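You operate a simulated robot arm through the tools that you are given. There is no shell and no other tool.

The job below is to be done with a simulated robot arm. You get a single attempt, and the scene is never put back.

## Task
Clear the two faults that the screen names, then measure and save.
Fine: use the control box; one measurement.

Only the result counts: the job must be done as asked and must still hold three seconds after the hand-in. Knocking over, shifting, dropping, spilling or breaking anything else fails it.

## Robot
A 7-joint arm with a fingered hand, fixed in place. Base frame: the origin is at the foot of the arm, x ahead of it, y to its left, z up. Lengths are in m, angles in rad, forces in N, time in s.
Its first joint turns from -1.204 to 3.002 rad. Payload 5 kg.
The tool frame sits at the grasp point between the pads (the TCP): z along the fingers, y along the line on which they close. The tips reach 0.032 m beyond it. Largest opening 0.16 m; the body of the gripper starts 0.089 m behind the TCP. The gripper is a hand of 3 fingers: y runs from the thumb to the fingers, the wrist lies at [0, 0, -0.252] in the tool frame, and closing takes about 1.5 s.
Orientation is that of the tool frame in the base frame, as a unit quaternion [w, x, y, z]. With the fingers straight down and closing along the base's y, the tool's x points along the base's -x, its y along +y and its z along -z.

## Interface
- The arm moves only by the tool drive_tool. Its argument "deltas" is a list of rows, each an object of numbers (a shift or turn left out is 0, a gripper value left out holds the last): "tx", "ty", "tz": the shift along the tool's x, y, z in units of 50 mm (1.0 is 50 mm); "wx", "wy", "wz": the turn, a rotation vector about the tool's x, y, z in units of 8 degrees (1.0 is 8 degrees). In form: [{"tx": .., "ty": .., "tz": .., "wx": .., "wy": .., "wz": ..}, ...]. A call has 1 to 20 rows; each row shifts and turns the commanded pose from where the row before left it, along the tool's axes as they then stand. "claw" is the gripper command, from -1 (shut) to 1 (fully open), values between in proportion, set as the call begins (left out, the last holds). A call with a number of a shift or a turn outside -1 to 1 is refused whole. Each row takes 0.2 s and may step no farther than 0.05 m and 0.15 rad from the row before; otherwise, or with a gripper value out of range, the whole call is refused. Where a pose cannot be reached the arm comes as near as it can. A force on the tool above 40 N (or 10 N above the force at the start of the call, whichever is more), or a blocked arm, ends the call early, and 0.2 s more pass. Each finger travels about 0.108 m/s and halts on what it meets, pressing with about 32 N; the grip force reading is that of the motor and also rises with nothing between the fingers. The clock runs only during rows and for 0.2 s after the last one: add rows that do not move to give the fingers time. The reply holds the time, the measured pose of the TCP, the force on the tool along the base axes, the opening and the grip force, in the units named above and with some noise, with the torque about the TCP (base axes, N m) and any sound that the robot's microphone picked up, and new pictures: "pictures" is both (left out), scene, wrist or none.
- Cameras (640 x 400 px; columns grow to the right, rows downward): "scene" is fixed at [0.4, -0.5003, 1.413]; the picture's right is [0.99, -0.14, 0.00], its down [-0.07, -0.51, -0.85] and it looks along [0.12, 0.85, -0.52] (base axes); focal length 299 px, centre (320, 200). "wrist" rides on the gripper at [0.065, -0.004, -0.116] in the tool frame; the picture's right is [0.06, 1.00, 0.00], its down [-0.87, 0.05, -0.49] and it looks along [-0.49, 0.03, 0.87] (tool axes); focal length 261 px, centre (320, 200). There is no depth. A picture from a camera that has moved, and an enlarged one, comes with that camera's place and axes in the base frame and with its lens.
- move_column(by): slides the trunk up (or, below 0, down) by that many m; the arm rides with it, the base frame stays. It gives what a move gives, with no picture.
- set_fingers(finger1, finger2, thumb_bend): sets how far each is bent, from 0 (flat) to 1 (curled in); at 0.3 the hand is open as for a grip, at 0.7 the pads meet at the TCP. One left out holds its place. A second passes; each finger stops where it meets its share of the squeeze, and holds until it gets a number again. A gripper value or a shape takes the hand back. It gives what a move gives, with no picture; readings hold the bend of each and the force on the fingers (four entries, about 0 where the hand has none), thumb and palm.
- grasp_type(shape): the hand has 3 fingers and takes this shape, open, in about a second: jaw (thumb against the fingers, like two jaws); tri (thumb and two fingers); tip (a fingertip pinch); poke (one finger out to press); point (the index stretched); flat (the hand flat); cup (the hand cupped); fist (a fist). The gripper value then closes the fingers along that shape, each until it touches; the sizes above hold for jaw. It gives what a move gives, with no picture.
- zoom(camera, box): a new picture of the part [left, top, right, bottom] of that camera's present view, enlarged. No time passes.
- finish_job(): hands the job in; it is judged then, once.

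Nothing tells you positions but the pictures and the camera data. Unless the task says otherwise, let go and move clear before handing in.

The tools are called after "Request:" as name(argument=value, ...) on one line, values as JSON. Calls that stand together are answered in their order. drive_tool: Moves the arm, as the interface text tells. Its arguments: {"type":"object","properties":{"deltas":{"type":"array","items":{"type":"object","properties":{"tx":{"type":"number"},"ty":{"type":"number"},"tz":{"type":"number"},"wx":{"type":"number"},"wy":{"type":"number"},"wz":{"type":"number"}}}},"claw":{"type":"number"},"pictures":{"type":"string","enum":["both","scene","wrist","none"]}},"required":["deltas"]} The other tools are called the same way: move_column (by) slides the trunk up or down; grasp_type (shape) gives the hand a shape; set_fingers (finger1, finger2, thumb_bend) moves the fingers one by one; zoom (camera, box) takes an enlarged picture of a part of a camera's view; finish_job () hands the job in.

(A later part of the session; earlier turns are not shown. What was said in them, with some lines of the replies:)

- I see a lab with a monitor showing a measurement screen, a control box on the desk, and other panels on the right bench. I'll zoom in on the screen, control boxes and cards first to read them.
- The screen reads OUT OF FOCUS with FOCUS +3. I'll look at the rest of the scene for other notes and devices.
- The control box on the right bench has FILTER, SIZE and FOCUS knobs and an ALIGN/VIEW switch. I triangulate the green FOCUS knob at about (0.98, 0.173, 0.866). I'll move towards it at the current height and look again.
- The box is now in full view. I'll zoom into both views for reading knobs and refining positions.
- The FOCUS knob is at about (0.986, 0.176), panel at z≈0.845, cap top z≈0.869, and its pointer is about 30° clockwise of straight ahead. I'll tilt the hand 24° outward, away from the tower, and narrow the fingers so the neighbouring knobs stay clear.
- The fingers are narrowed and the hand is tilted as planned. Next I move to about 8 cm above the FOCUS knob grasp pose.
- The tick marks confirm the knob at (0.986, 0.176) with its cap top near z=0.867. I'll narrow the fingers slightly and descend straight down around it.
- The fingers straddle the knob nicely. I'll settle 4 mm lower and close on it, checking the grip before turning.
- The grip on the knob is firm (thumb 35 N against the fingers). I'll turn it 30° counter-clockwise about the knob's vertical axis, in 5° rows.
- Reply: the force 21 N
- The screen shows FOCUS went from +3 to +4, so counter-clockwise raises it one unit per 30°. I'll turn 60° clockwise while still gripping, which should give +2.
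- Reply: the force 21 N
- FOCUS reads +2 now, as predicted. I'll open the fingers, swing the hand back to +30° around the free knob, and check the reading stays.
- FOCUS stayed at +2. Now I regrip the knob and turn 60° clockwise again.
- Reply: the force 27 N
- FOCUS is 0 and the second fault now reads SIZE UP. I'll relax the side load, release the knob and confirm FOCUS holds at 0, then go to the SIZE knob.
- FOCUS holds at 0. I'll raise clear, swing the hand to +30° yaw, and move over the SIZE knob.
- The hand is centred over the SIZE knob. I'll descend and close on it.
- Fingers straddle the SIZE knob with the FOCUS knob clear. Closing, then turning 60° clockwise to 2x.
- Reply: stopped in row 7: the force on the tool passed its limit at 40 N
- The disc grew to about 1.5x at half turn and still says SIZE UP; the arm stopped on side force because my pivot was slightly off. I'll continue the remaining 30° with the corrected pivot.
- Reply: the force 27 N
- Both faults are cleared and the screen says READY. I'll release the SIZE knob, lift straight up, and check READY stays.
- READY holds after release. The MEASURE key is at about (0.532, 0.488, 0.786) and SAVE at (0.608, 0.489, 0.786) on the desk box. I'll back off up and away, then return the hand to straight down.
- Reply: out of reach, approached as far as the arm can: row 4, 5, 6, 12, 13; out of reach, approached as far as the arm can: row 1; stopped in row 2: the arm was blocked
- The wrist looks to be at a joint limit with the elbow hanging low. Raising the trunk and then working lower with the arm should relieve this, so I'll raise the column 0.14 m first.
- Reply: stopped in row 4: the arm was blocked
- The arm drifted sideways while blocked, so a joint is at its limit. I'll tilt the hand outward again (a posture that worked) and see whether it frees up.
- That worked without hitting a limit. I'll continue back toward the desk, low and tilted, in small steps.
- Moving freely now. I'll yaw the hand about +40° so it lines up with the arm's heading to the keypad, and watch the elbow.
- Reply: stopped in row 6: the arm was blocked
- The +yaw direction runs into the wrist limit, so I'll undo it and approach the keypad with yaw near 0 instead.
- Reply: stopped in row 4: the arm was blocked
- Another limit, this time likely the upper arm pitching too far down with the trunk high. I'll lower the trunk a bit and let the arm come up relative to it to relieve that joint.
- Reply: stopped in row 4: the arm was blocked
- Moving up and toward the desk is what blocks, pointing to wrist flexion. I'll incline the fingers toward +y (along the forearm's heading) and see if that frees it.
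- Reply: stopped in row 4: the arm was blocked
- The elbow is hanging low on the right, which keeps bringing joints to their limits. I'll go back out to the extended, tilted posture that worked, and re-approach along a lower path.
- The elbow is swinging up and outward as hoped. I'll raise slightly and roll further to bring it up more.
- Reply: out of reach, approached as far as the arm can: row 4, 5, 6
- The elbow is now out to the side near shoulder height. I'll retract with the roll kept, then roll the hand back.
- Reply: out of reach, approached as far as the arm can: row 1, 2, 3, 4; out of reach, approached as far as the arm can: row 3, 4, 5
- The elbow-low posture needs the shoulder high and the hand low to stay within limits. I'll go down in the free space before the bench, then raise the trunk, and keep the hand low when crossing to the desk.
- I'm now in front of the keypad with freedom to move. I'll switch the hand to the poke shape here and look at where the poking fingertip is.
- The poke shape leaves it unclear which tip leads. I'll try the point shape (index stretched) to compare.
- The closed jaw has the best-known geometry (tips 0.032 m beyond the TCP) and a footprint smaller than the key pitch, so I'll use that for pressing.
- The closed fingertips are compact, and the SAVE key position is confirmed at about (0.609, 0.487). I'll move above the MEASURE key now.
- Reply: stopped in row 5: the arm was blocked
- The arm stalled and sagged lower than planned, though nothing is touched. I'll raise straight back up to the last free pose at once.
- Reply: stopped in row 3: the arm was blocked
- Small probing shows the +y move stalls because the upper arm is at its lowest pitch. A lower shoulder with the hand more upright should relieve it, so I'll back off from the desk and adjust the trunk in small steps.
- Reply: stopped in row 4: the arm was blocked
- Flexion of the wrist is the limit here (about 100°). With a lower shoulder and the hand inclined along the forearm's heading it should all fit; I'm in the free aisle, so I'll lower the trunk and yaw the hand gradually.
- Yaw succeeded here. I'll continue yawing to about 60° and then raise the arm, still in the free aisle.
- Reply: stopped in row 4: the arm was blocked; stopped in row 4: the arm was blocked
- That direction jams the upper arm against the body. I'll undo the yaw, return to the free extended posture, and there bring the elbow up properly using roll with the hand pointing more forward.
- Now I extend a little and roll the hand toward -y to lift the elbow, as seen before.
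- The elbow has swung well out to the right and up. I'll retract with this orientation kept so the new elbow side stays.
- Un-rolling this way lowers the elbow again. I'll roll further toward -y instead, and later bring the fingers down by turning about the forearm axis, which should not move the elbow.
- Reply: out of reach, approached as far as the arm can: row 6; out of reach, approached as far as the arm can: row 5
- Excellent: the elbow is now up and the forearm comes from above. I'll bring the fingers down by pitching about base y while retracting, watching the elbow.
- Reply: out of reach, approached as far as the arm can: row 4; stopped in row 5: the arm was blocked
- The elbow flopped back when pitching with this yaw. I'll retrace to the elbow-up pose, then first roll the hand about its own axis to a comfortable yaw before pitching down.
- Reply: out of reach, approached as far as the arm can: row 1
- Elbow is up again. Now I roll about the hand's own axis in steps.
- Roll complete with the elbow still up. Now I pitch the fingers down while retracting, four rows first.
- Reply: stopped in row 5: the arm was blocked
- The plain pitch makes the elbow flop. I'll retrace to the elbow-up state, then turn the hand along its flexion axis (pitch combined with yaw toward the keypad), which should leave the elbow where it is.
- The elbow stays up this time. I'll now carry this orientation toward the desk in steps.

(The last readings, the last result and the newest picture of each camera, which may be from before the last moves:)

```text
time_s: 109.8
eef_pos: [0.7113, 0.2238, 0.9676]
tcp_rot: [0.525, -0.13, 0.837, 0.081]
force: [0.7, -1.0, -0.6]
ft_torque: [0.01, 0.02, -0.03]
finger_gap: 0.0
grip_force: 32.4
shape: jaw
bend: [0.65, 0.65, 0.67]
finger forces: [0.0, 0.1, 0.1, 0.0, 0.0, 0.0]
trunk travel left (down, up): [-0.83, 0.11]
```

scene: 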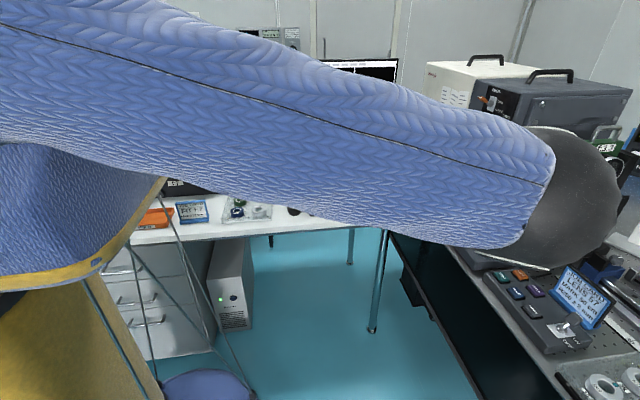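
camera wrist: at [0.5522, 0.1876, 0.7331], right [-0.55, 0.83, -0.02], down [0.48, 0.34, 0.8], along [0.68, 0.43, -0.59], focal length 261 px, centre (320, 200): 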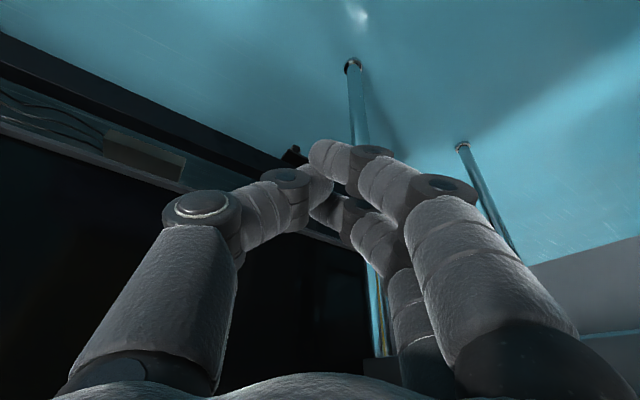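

Request:
drive_tool(deltas=[{"tx": 0.086, "ty": 0.693, "tz": -0.18}, {"tx": 0.086, "ty": 0.693, "tz": -0.18}, {"tx": 0.086, "ty": 0.693, "tz": -0.18}, {"tx": 0.086, "ty": 0.693, "tz": -0.18}, {}], pictures="both")

```text
time_s: 111.0
eef_pos: [0.6313, 0.3452, 0.9683]
tcp_rot: [0.526, -0.13, 0.837, 0.081]
force: [0.2, -0.1, -0.4]
ft_torque: [0.02, -0.04, 0.02]
finger_gap: 0.0001
grip_force: 32.0
shape: jaw
bend: [0.65, 0.65, 0.67]
finger forces: [0.0, 0.0, 0.0, 0.1, 0.0, 0.0]
trunk travel left (down, up): [-0.83, 0.11]
camera wrist: at [0.5049, 0.3018, 0.9611], right [-0.33, 0.94, -0.06], down [-0.08, 0.03, 1.0], along [0.94, 0.33, 0.07], focal length 261 px, centre (320, 200)
```

scene: 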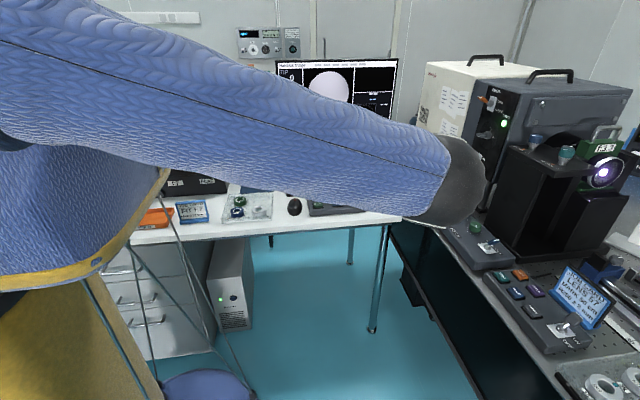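
wrist: 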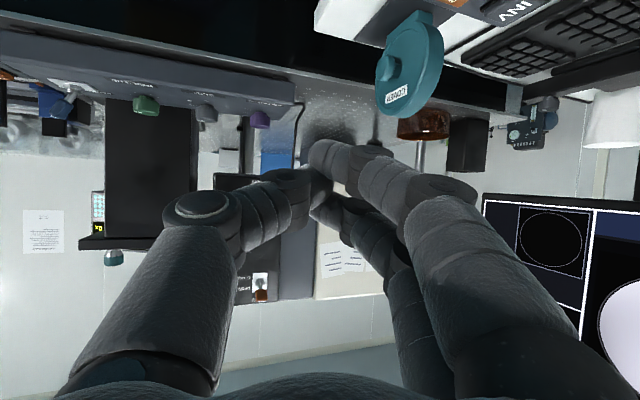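

The posture is good now: elbow level to the right, hand near the keypad. I'll turn the hand down about the forearm axis so the fingers point more steeply at the desk.

Request:
drive_tool(deltas=[{"wx": 0.279, "wy": 0.958, "wz": 0.087, "tx": 0.34, "ty": -0.1}, {"wx": 0.279, "wy": 0.958, "wz": 0.087, "tx": 0.34, "ty": -0.1}, {"wx": 0.279, "wy": 0.958, "wz": 0.087, "tx": 0.34, "ty": -0.1}, {}], pictures="scene")

```text
time_s: 112.0
eef_pos: [0.6094, 0.3223, 0.9242]
tcp_rot: [0.354, -0.097, 0.93, 0.014]
force: [0.3, -0.3, -0.3]
ft_torque: [-0.01, 0.02, -0.01]
finger_gap: 0.0
grip_force: 32.1
shape: jaw
bend: [0.65, 0.65, 0.67]
finger forces: [0.0, 0.0, 0.0, 0.1, 0.0, 0.0]
trunk travel left (down, up): [-0.83, 0.11]
```

scene: 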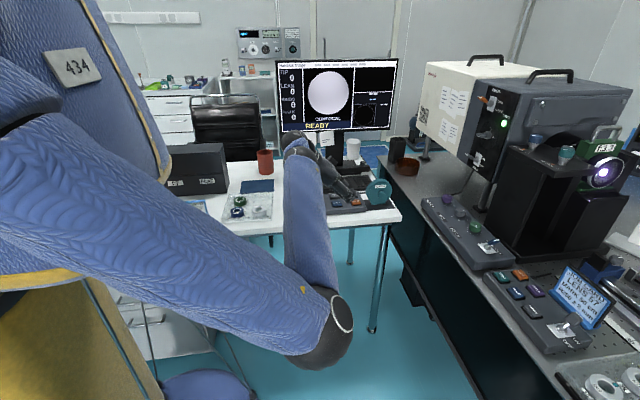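

Request:
drive_tool(deltas=[{"tx": 0.104, "ty": 0.574, "tz": -0.124}, {"tx": 0.104, "ty": 0.574, "tz": -0.124}, {"tx": 0.104, "ty": 0.574, "tz": -0.124}, {}], pictures="both")

```text
time_s: 113.0
eef_pos: [0.5688, 0.4022, 0.927]
tcp_rot: [0.354, -0.098, 0.93, 0.014]
force: [0.3, -0.1, -0.6]
ft_torque: [0.03, 0.0, 0.0]
finger_gap: 0.0001
grip_force: 32.1
shape: jaw
bend: [0.65, 0.65, 0.67]
finger forces: [0.0, 0.0, 0.0, 0.1, 0.1, 0.0]
trunk travel left (down, up): [-0.83, 0.11]
camera wrist: at [0.445, 0.3777, 0.9723], right [-0.24, 0.97, -0.08], down [0.3, 0.15, 0.94], along [0.92, 0.2, -0.33], focal length 261 px, centre (320, 200)
```

scene: 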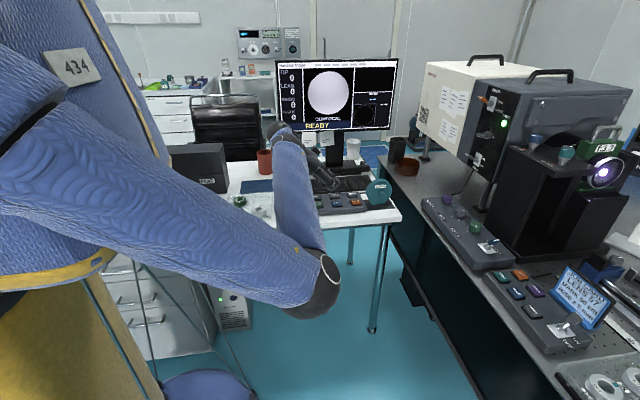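
wrist: 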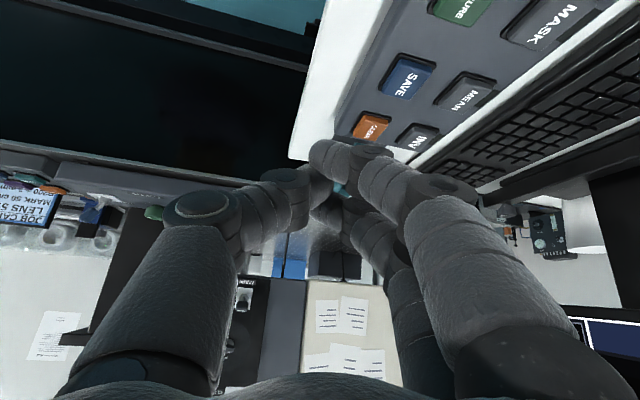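

Moving well. Next I go above the MEASURE key at about 5 cm clearance and verify with the cameras.

Request:
drive_tool(deltas=[{"tx": 0.333, "ty": 0.605, "tz": 0.18}, {"tx": 0.333, "ty": 0.605, "tz": 0.18}, {"tx": 0.333, "ty": 0.605, "tz": 0.18}, {}], pictures="both")

Request:
zoom(camera="scene", box=[270, 130, 400, 220])

Request:
zoom(camera="wrist", box=[220, 0, 480, 200])

```text
time_s: 114.0
eef_pos: [0.5346, 0.4855, 0.8682]
tcp_rot: [0.354, -0.097, 0.93, 0.015]
force: [0.8, -0.4, -0.7]
ft_torque: [0.0, 0.03, -0.01]
finger_gap: 0.0001
grip_force: 32.5
shape: jaw
bend: [0.65, 0.65, 0.67]
finger forces: [0.0, 0.1, 0.0, 0.1, 0.1, 0.0]
trunk travel left (down, up): [-0.83, 0.11]
camera wrist: at [0.4098, 0.4602, 0.9131], right [-0.24, 0.97, -0.08], down [0.3, 0.15, 0.94], along [0.92, 0.2, -0.33], focal length 261 px, centre (320, 200)
```

scene: 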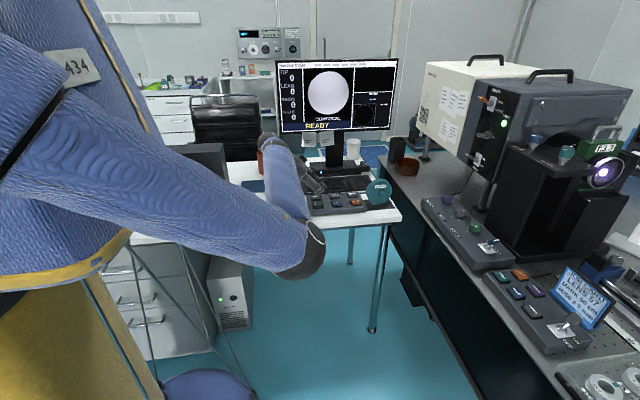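
wrist: 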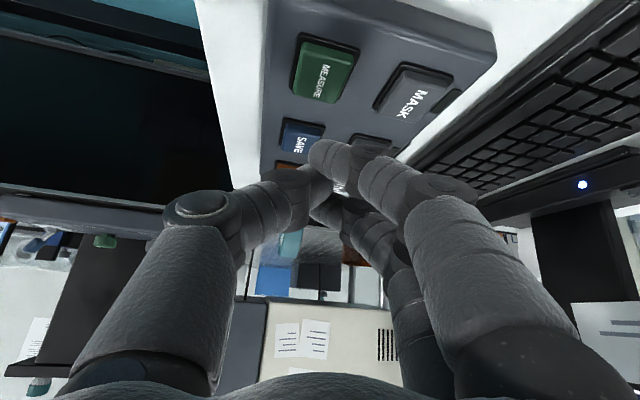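

```text
4.44 times, centred on (335, 175) of scene
camera zoom: at [0.4, -0.5003, 1.413], right [0.99, -0.14, 0.0], down [-0.07, -0.51, -0.85], along [0.12, 0.85, -0.52], focal length 1328 px, centre (253, 311)
```

zoom: 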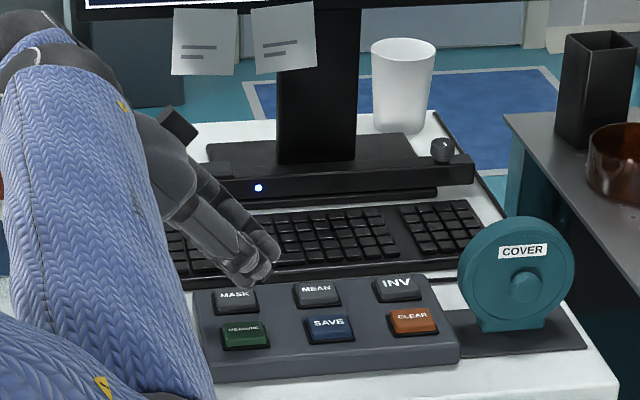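

```text
2.00 times, centred on (350, 100) of wrist
camera zoom: at [0.4098, 0.4602, 0.9131], right [-0.24, 0.97, -0.08], down [0.3, 0.15, 0.94], along [0.92, 0.2, -0.33], focal length 521 px, centre (260, 400)
```

zoom: 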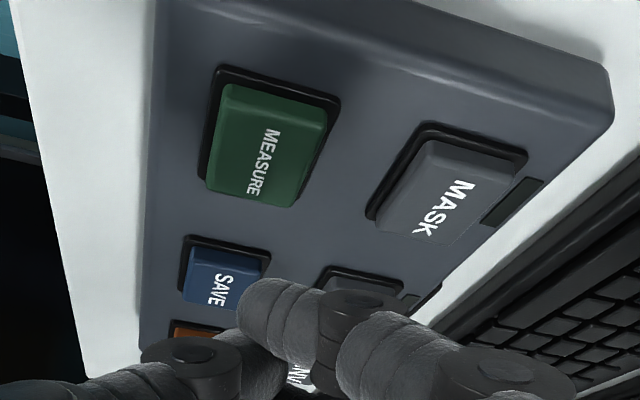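

I'm centred over MEASURE (key at about (0.531, 0.482, 0.788)). I'll descend to just above the key, then press in small steps.

Request:
drive_tool(deltas=[{"tx": 0.187, "ty": -0.012, "tz": 0.173}, {"tx": 0.187, "ty": -0.012, "tz": 0.173}, {"tx": 0.187, "ty": -0.012, "tz": 0.173}, {}], pictures="both")

Request:
zoom(camera="scene", box=[290, 160, 370, 220])

Request:
zoom(camera="wrist", box=[220, 0, 480, 200])

```text
time_s: 115.0
eef_pos: [0.5288, 0.4822, 0.8317]
tcp_rot: [0.354, -0.098, 0.93, 0.014]
force: [0.3, 1.2, 1.0]
ft_torque: [0.0, 0.03, 0.0]
finger_gap: 0.0
grip_force: 31.8
shape: jaw
bend: [0.65, 0.65, 0.67]
finger forces: [0.0, 0.0, 0.0, 0.1, 0.0, 0.1]
trunk travel left (down, up): [-0.83, 0.11]
camera wrist: at [0.4056, 0.457, 0.8759], right [-0.24, 0.97, -0.08], down [0.3, 0.15, 0.94], along [0.92, 0.2, -0.33], focal length 261 px, centre (320, 200)
```

scene: 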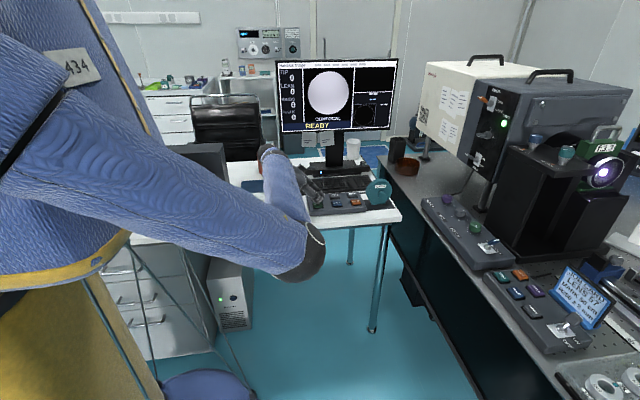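
wrist: 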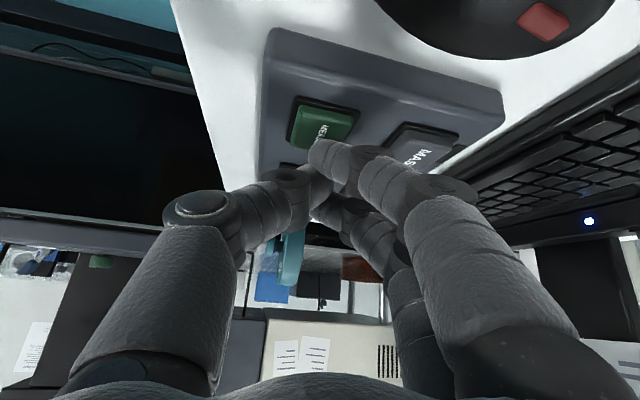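

```text
6.67 times, centred on (330, 190) of scene
camera zoom: at [0.4, -0.5003, 1.413], right [0.99, -0.14, 0.0], down [-0.07, -0.51, -0.85], along [0.12, 0.85, -0.52], focal length 1991 px, centre (253, 267)
```

zoom: 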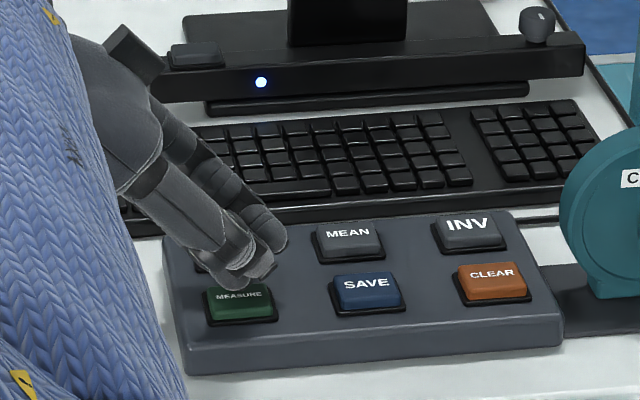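

```text
2.00 times, centred on (350, 100) of wrist
camera zoom: at [0.4056, 0.457, 0.8759], right [-0.24, 0.97, -0.08], down [0.3, 0.15, 0.94], along [0.92, 0.2, -0.33], focal length 521 px, centre (260, 400)
```

zoom: 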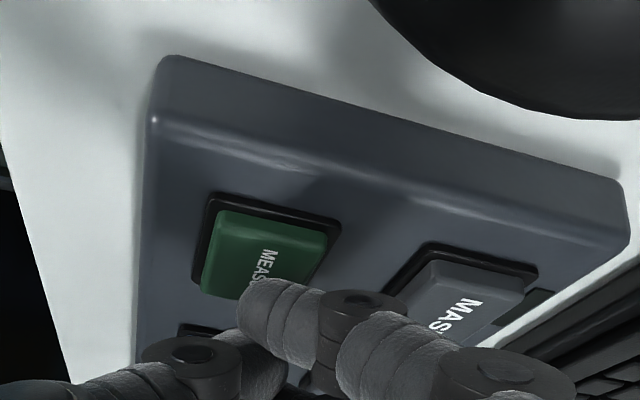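

The fingertip is right over MEASURE, with MASK clear behind. I'll come down the last millimetres in small steps, checking force.

Request:
drive_tool(deltas=[{"tx": 0.013, "ty": -0.017, "tz": 0.061}, {"tx": 0.013, "ty": -0.017, "tz": 0.061}, {"tx": 0.013, "ty": -0.017, "tz": 0.061}, {}], pictures="scene")

Request:
zoom(camera="scene", box=[270, 50, 400, 220])

```text
time_s: 116.0
eef_pos: [0.5328, 0.4809, 0.8259]
tcp_rot: [0.355, -0.098, 0.93, 0.015]
force: [-3.4, 5.7, 18.2]
ft_torque: [0.2, -0.02, 0.03]
finger_gap: 0.0
grip_force: 32.1
shape: jaw
bend: [0.67, 0.65, 0.67]
finger forces: [33.8, 0.0, 0.1, 0.1, 0.1, 0.1]
trunk travel left (down, up): [-0.83, 0.11]
heard: click
```

scene: 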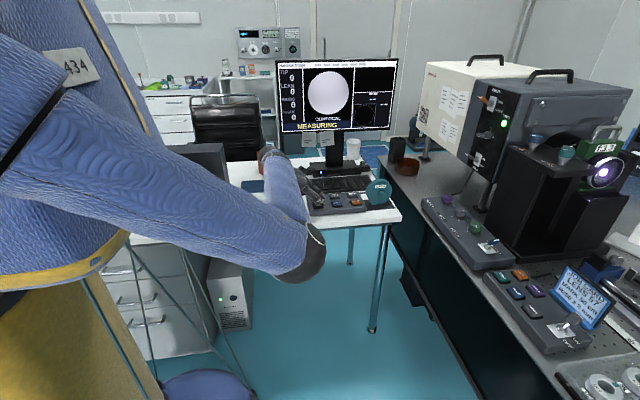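

```text
2.35 times, centred on (335, 135) of scene
camera zoom: at [0.4, -0.5003, 1.413], right [0.99, -0.14, 0.0], down [-0.07, -0.51, -0.85], along [0.12, 0.85, -0.52], focal length 703 px, centre (285, 353)
```

zoom: 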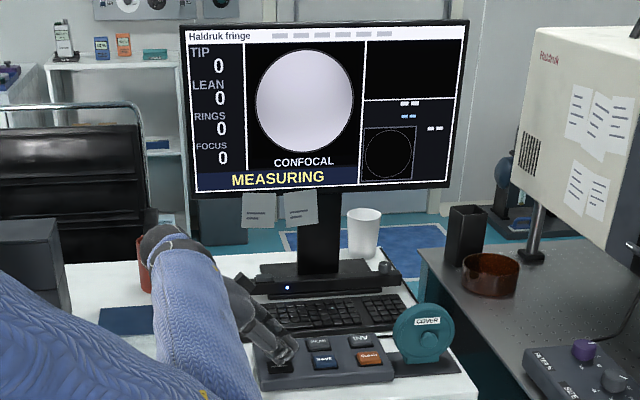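

A click, and the screen says MEASURING. I'll lift straight up off the key and wait for the result.

Request:
drive_tool(deltas=[{"tx": -0.265, "ty": -0.017, "tz": -0.3}, {"tx": -0.265, "ty": -0.017, "tz": -0.3}, {}, {}, {}, {}, {}, {}, {}], pictures="scene")

Request:
zoom(camera="scene", box=[270, 50, 400, 136])

```text
time_s: 118.0
eef_pos: [0.5342, 0.4797, 0.8628]
tcp_rot: [0.354, -0.097, 0.93, 0.014]
force: [0.3, -0.4, -0.1]
ft_torque: [0.01, -0.03, -0.01]
finger_gap: 0.0
grip_force: 32.2
shape: jaw
bend: [0.66, 0.65, 0.67]
finger forces: [0.0, 0.0, 0.0, 0.0, 0.0, 0.0]
trunk travel left (down, up): [-0.83, 0.11]
```

scene: 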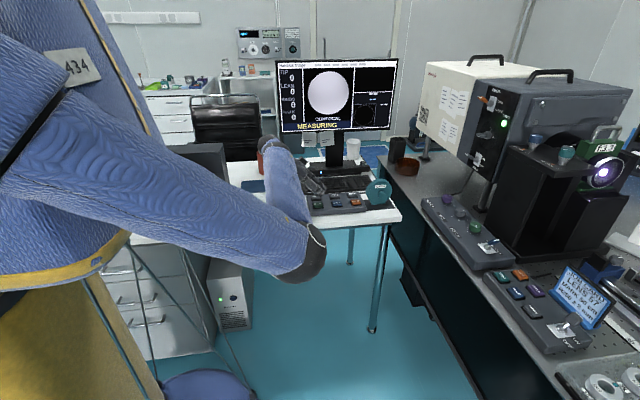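

```text
4.65 times, centred on (335, 93) of scene
camera zoom: at [0.4, -0.5003, 1.413], right [0.99, -0.14, 0.0], down [-0.07, -0.51, -0.85], along [0.12, 0.85, -0.52], focal length 1389 px, centre (250, 698)
```

zoom: 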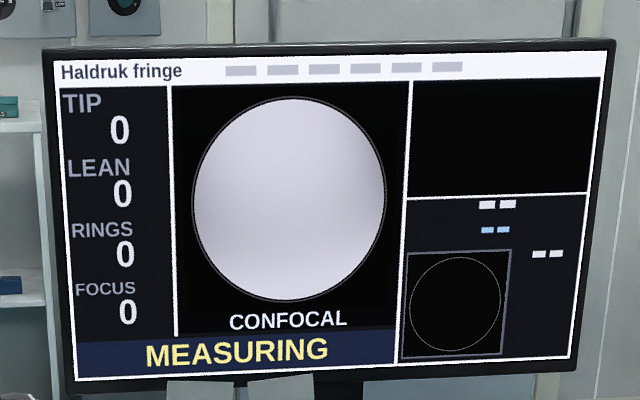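

Still measuring. I'll hold still a few seconds.

Request:
drive_tool(deltas=[{}, {}, {}, {}, {}, {}, {}, {}, {}, {}, {}, {}, {}, {}, {}, {}], pictures="scene")

Request:
zoom(camera="scene", box=[270, 50, 400, 136])

```text
time_s: 121.4
eef_pos: [0.5324, 0.4792, 0.863]
tcp_rot: [0.354, -0.097, 0.93, 0.014]
force: [0.2, -0.1, -0.7]
ft_torque: [0.01, 0.0, -0.01]
finger_gap: 0.0
grip_force: 32.1
shape: jaw
bend: [0.66, 0.65, 0.67]
finger forces: [0.0, 0.0, 0.0, 0.0, 0.0, 0.0]
trunk travel left (down, up): [-0.83, 0.11]
```

scene: 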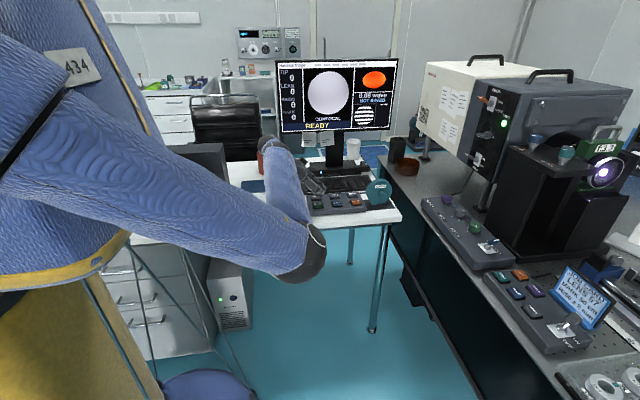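

```text
4.65 times, centred on (335, 93) of scene
camera zoom: at [0.4, -0.5003, 1.413], right [0.99, -0.14, 0.0], down [-0.07, -0.51, -0.85], along [0.12, 0.85, -0.52], focal length 1389 px, centre (250, 698)
```

zoom: 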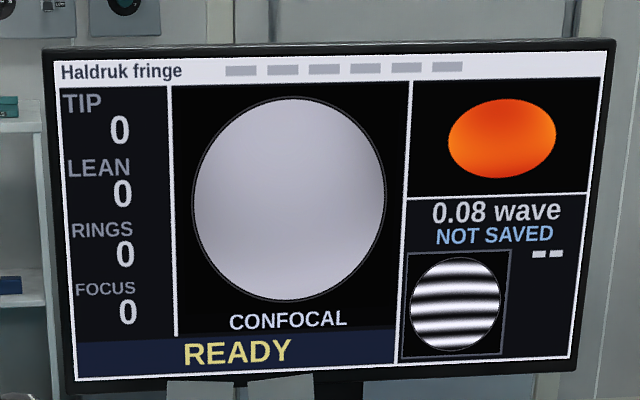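

The measurement finished: 0.08 wave, NOT SAVED. Now I move 76 mm along +x to sit over the SAVE key.

Request:
drive_tool(deltas=[{"tx": -0.372, "ty": -0.083, "tz": 0.334}, {"tx": -0.372, "ty": -0.083, "tz": 0.334}, {"tx": -0.372, "ty": -0.083, "tz": 0.334}, {}], pictures="both")

Request:
zoom(camera="scene", box=[290, 160, 370, 220])

Request:
zoom(camera="wrist", box=[220, 0, 480, 200])

```text
time_s: 122.4
eef_pos: [0.6107, 0.4806, 0.8608]
tcp_rot: [0.354, -0.098, 0.93, 0.014]
force: [0.6, -0.3, -0.1]
ft_torque: [-0.01, -0.01, -0.01]
finger_gap: 0.0
grip_force: 31.8
shape: jaw
bend: [0.66, 0.65, 0.67]
finger forces: [0.0, 0.1, 0.0, 0.1, 0.0, 0.0]
trunk travel left (down, up): [-0.83, 0.11]
camera wrist: at [0.4867, 0.456, 0.9062], right [-0.24, 0.97, -0.08], down [0.3, 0.16, 0.94], along [0.92, 0.2, -0.33], focal length 261 px, centre (320, 200)
```

scene: 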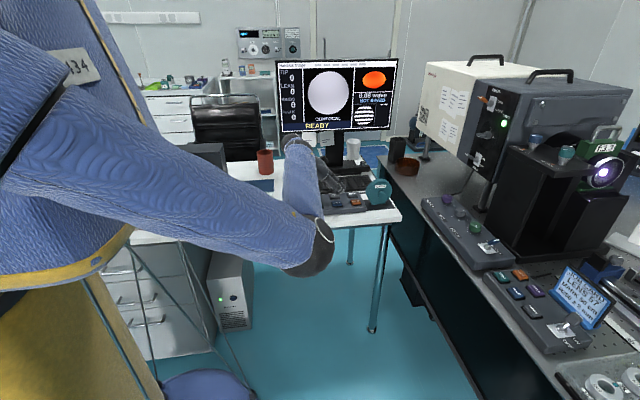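
wrist: 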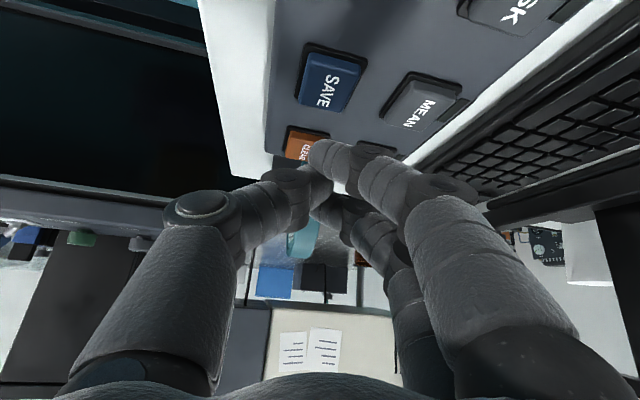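

```text
6.67 times, centred on (330, 190) of scene
camera zoom: at [0.4, -0.5003, 1.413], right [0.99, -0.14, 0.0], down [-0.07, -0.51, -0.85], along [0.12, 0.85, -0.52], focal length 1991 px, centre (253, 267)
```

zoom: 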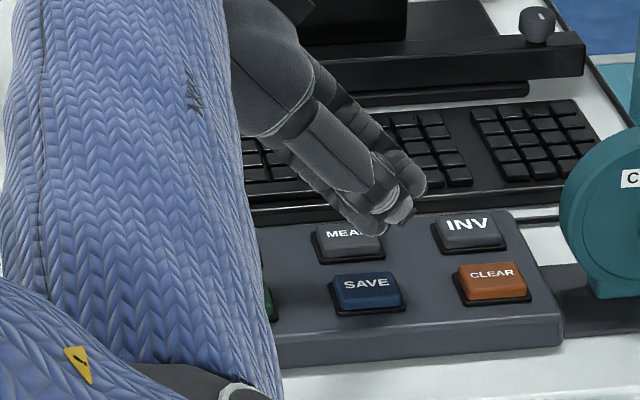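

```text
2.00 times, centred on (350, 100) of wrist
camera zoom: at [0.4867, 0.456, 0.9062], right [-0.24, 0.97, -0.08], down [0.3, 0.16, 0.94], along [0.92, 0.2, -0.33], focal length 521 px, centre (260, 400)
```

zoom: 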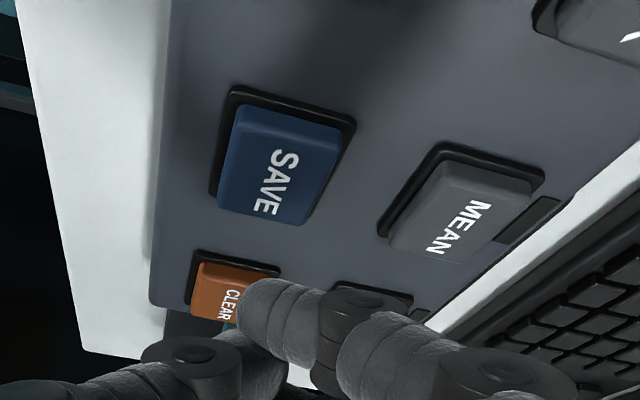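

SAVE is centred at about (0.606, 0.481). I'll shift 4 mm back in x and descend to just above it.

Request:
drive_tool(deltas=[{"tx": 0.152, "ty": 0.013, "tz": 0.132}, {"tx": 0.152, "ty": 0.013, "tz": 0.132}, {"tx": 0.152, "ty": 0.013, "tz": 0.132}, {}], pictures="both")

Request:
zoom(camera="scene", box=[290, 160, 370, 220])

Request:
zoom(camera="wrist", box=[220, 0, 480, 200])

```text
time_s: 123.4
eef_pos: [0.6052, 0.4816, 0.8326]
tcp_rot: [0.354, -0.097, 0.93, 0.014]
force: [0.1, -0.6, 0.5]
ft_torque: [-0.05, -0.01, 0.0]
finger_gap: 0.0
grip_force: 32.1
shape: jaw
bend: [0.66, 0.65, 0.67]
finger forces: [0.0, 0.0, 0.0, 0.1, 0.0, 0.0]
trunk travel left (down, up): [-0.83, 0.11]
camera wrist: at [0.4817, 0.4558, 0.8777], right [-0.24, 0.97, -0.08], down [0.3, 0.15, 0.94], along [0.92, 0.2, -0.33], focal length 261 px, centre (320, 200)
```

scene: 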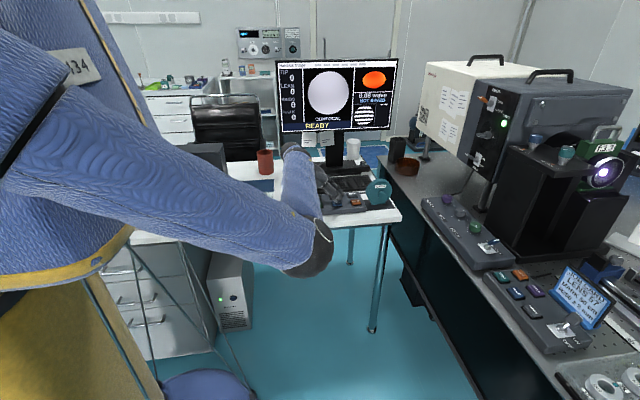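
wrist: 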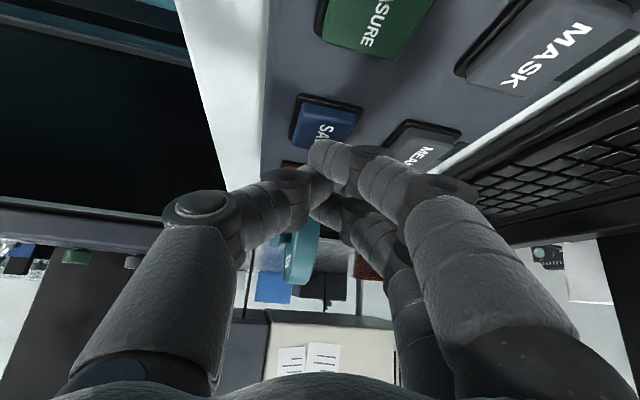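

```text
6.67 times, centred on (330, 190) of scene
camera zoom: at [0.4, -0.5003, 1.413], right [0.99, -0.14, 0.0], down [-0.07, -0.51, -0.85], along [0.12, 0.85, -0.52], focal length 1991 px, centre (253, 267)
```

zoom: 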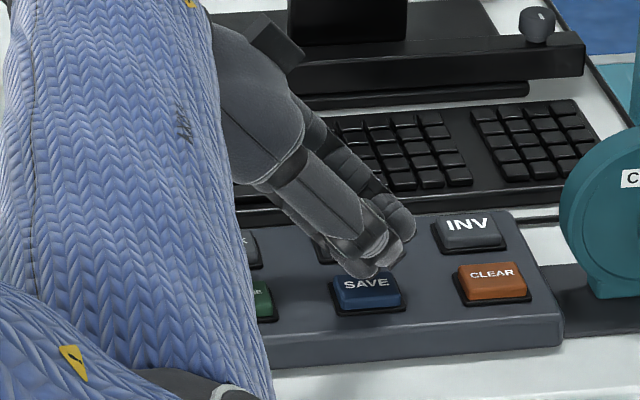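

```text
2.00 times, centred on (350, 100) of wrist
camera zoom: at [0.4817, 0.4558, 0.8777], right [-0.24, 0.97, -0.08], down [0.3, 0.15, 0.94], along [0.92, 0.2, -0.33], focal length 521 px, centre (260, 400)
```

zoom: 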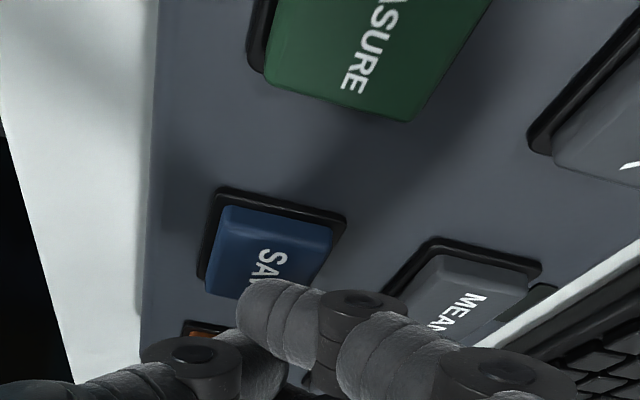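

The view matches the MEASURE pre-press. Pressing SAVE with the same small steps.

Request:
drive_tool(deltas=[{"tx": 0.02, "ty": -0.01, "tz": 0.062}, {"tx": 0.02, "ty": -0.01, "tz": 0.062}, {"tx": 0.02, "ty": -0.01, "tz": 0.062}, {}], pictures="scene")

Request:
zoom(camera="scene", box=[270, 50, 400, 136])

```text
time_s: 124.4
eef_pos: [0.6085, 0.4809, 0.8254]
tcp_rot: [0.354, -0.098, 0.93, 0.015]
force: [-2.5, 3.7, 14.9]
ft_torque: [0.15, 0.0, 0.03]
finger_gap: 0.0003
grip_force: 31.9
shape: jaw
bend: [0.67, 0.65, 0.67]
finger forces: [0.1, 0.1, 0.0, 0.0, 0.1, 0.0]
trunk travel left (down, up): [-0.83, 0.11]
heard: click
```

scene: 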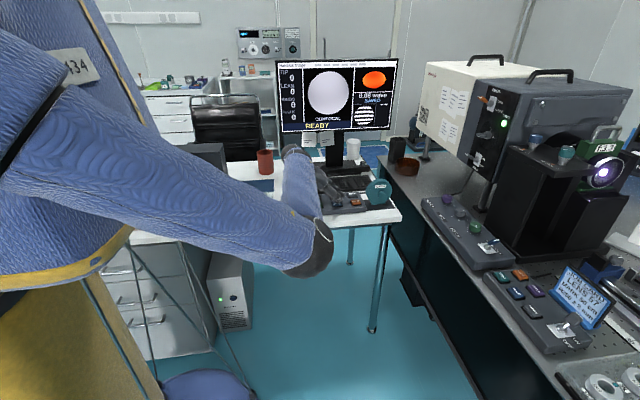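

```text
4.65 times, centred on (335, 93) of scene
camera zoom: at [0.4, -0.5003, 1.413], right [0.99, -0.14, 0.0], down [-0.07, -0.51, -0.85], along [0.12, 0.85, -0.52], focal length 1389 px, centre (250, 698)
```

zoom: 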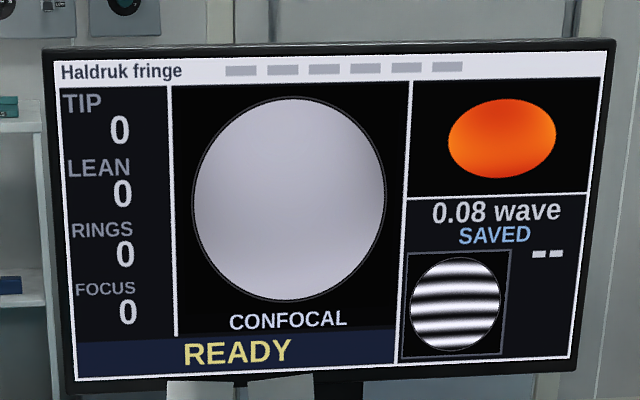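

The screen now reads 0.08 wave SAVED. I'll lift off the key and back away clear of the desk.

Request:
drive_tool(deltas=[{"tx": -0.265, "ty": -0.017, "tz": -0.3}, {"tx": -0.397, "ty": -0.026, "tz": -0.449}, {}, {"tx": 0.17, "ty": -0.62, "tz": -0.29}, {"tx": 0.17, "ty": -0.62, "tz": -0.29}, {"tx": 0.17, "ty": -0.62, "tz": -0.29}, {}, {}], pictures="both")

Request:
zoom(camera="scene", box=[270, 50, 400, 220])

Request:
zoom(camera="scene", box=[400, 60, 640, 280])

```text
time_s: 126.2
eef_pos: [0.5817, 0.3791, 0.8932]
tcp_rot: [0.354, -0.098, 0.93, 0.014]
force: [0.2, 0.5, -0.7]
ft_torque: [0.04, 0.01, 0.01]
finger_gap: 0.0001
grip_force: 32.4
shape: jaw
bend: [0.66, 0.65, 0.67]
finger forces: [0.0, 0.0, 0.1, 0.0, 0.1, 0.0]
trunk travel left (down, up): [-0.83, 0.11]
camera wrist: at [0.4583, 0.3538, 0.938], right [-0.24, 0.97, -0.08], down [0.3, 0.15, 0.94], along [0.92, 0.2, -0.33], focal length 261 px, centre (320, 200)
```

scene: 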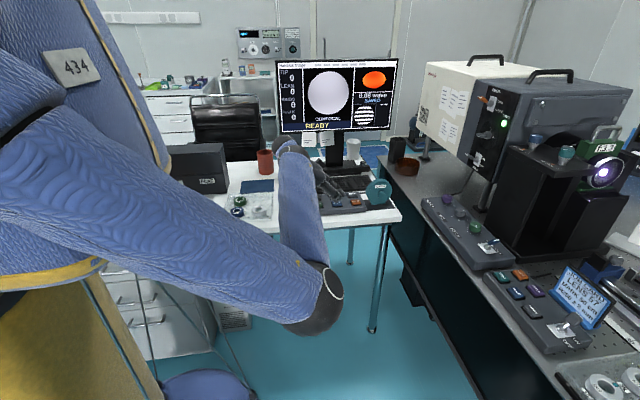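
wrist: 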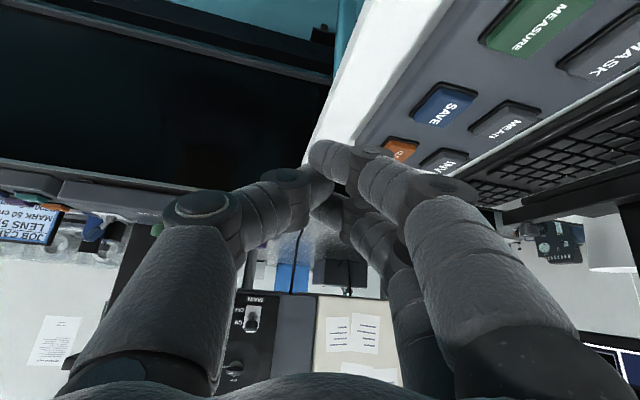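

```text
2.35 times, centred on (335, 135) of scene
camera zoom: at [0.4, -0.5003, 1.413], right [0.99, -0.14, 0.0], down [-0.07, -0.51, -0.85], along [0.12, 0.85, -0.52], focal length 703 px, centre (285, 353)
```

zoom: 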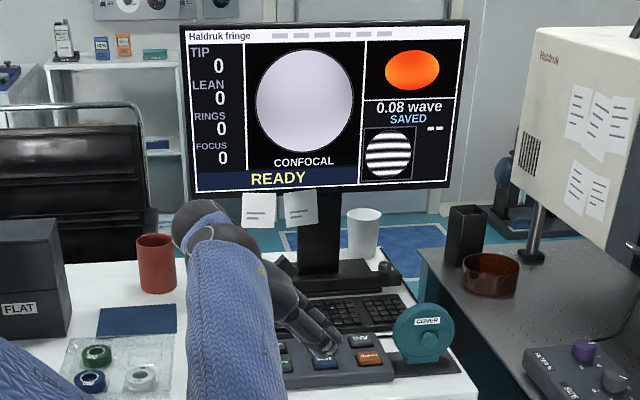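

```text
1.82 times, centred on (520, 170) of scene
camera zoom: at [0.4, -0.5003, 1.413], right [0.99, -0.14, 0.0], down [-0.07, -0.51, -0.85], along [0.12, 0.85, -0.52], focal length 543 px, centre (-44, 254)
```

zoom: 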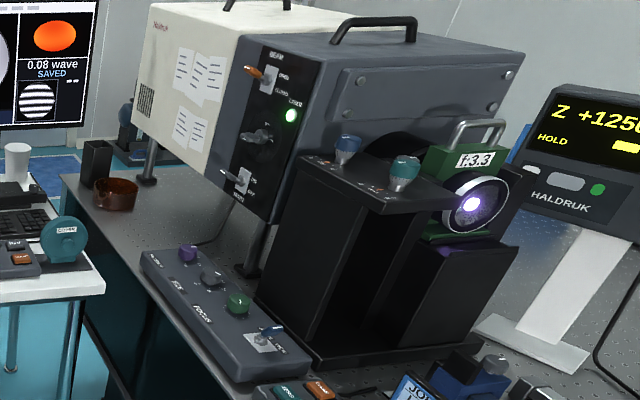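

The screen shows READY and 0.08 wave SAVED, and everything else stands where it was. I'll back off a little further into the aisle, then hand in.

Request:
drive_tool(deltas=[{"tx": -0.2, "ty": -0.5, "tz": -0.1}, {"tx": -0.2, "ty": -0.5, "tz": -0.1}, {}, {}], pictures="scene")

```text
time_s: 127.2
eef_pos: [0.5984, 0.3344, 0.9146]
tcp_rot: [0.353, -0.098, 0.93, 0.015]
force: [0.3, -0.3, -0.3]
ft_torque: [0.01, 0.0, 0.05]
finger_gap: 0.0
grip_force: 31.6
shape: jaw
bend: [0.66, 0.65, 0.67]
finger forces: [0.0, 0.0, 0.1, 0.0, 0.0, 0.1]
trunk travel left (down, up): [-0.83, 0.11]
```

scene: 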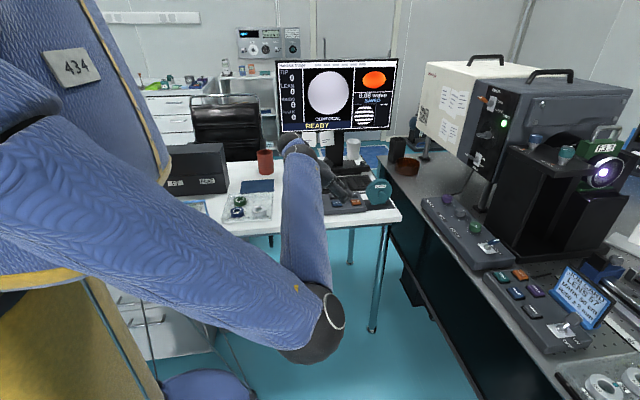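

The hand is clear, both faults are cleared, and the single measurement is saved on screen. Handing the job in.

Request:
finish_job()

```text
The job is handed in.
```

Both faults are cleared, and one measurement is taken and saved. The screen shows READY with 0.08 wave SAVED.

- **Out of focus:** I turned the FOCUS knob on the control box until the screen's FOCUS value went from +3 to 0. My first turn went the wrong way, to +4, before I reversed it.
- **Size up:** this fault appeared once focus was right. I turned the SIZE knob from 1x to 2x and the screen changed to READY.
- **Measure and save:** I pressed MEASURE once and got 0.08 wave, then pressed SAVE once.

**Arm trouble:** the arm hit its joint limits several times on the way from the bench to the desk. I had to change the trunk height and turn the hand around before it could reach the keys. I felt no contact except on the two knobs and two keys I used, and in the last pictures nothing else looked moved. I backed the hand clear before handing in.
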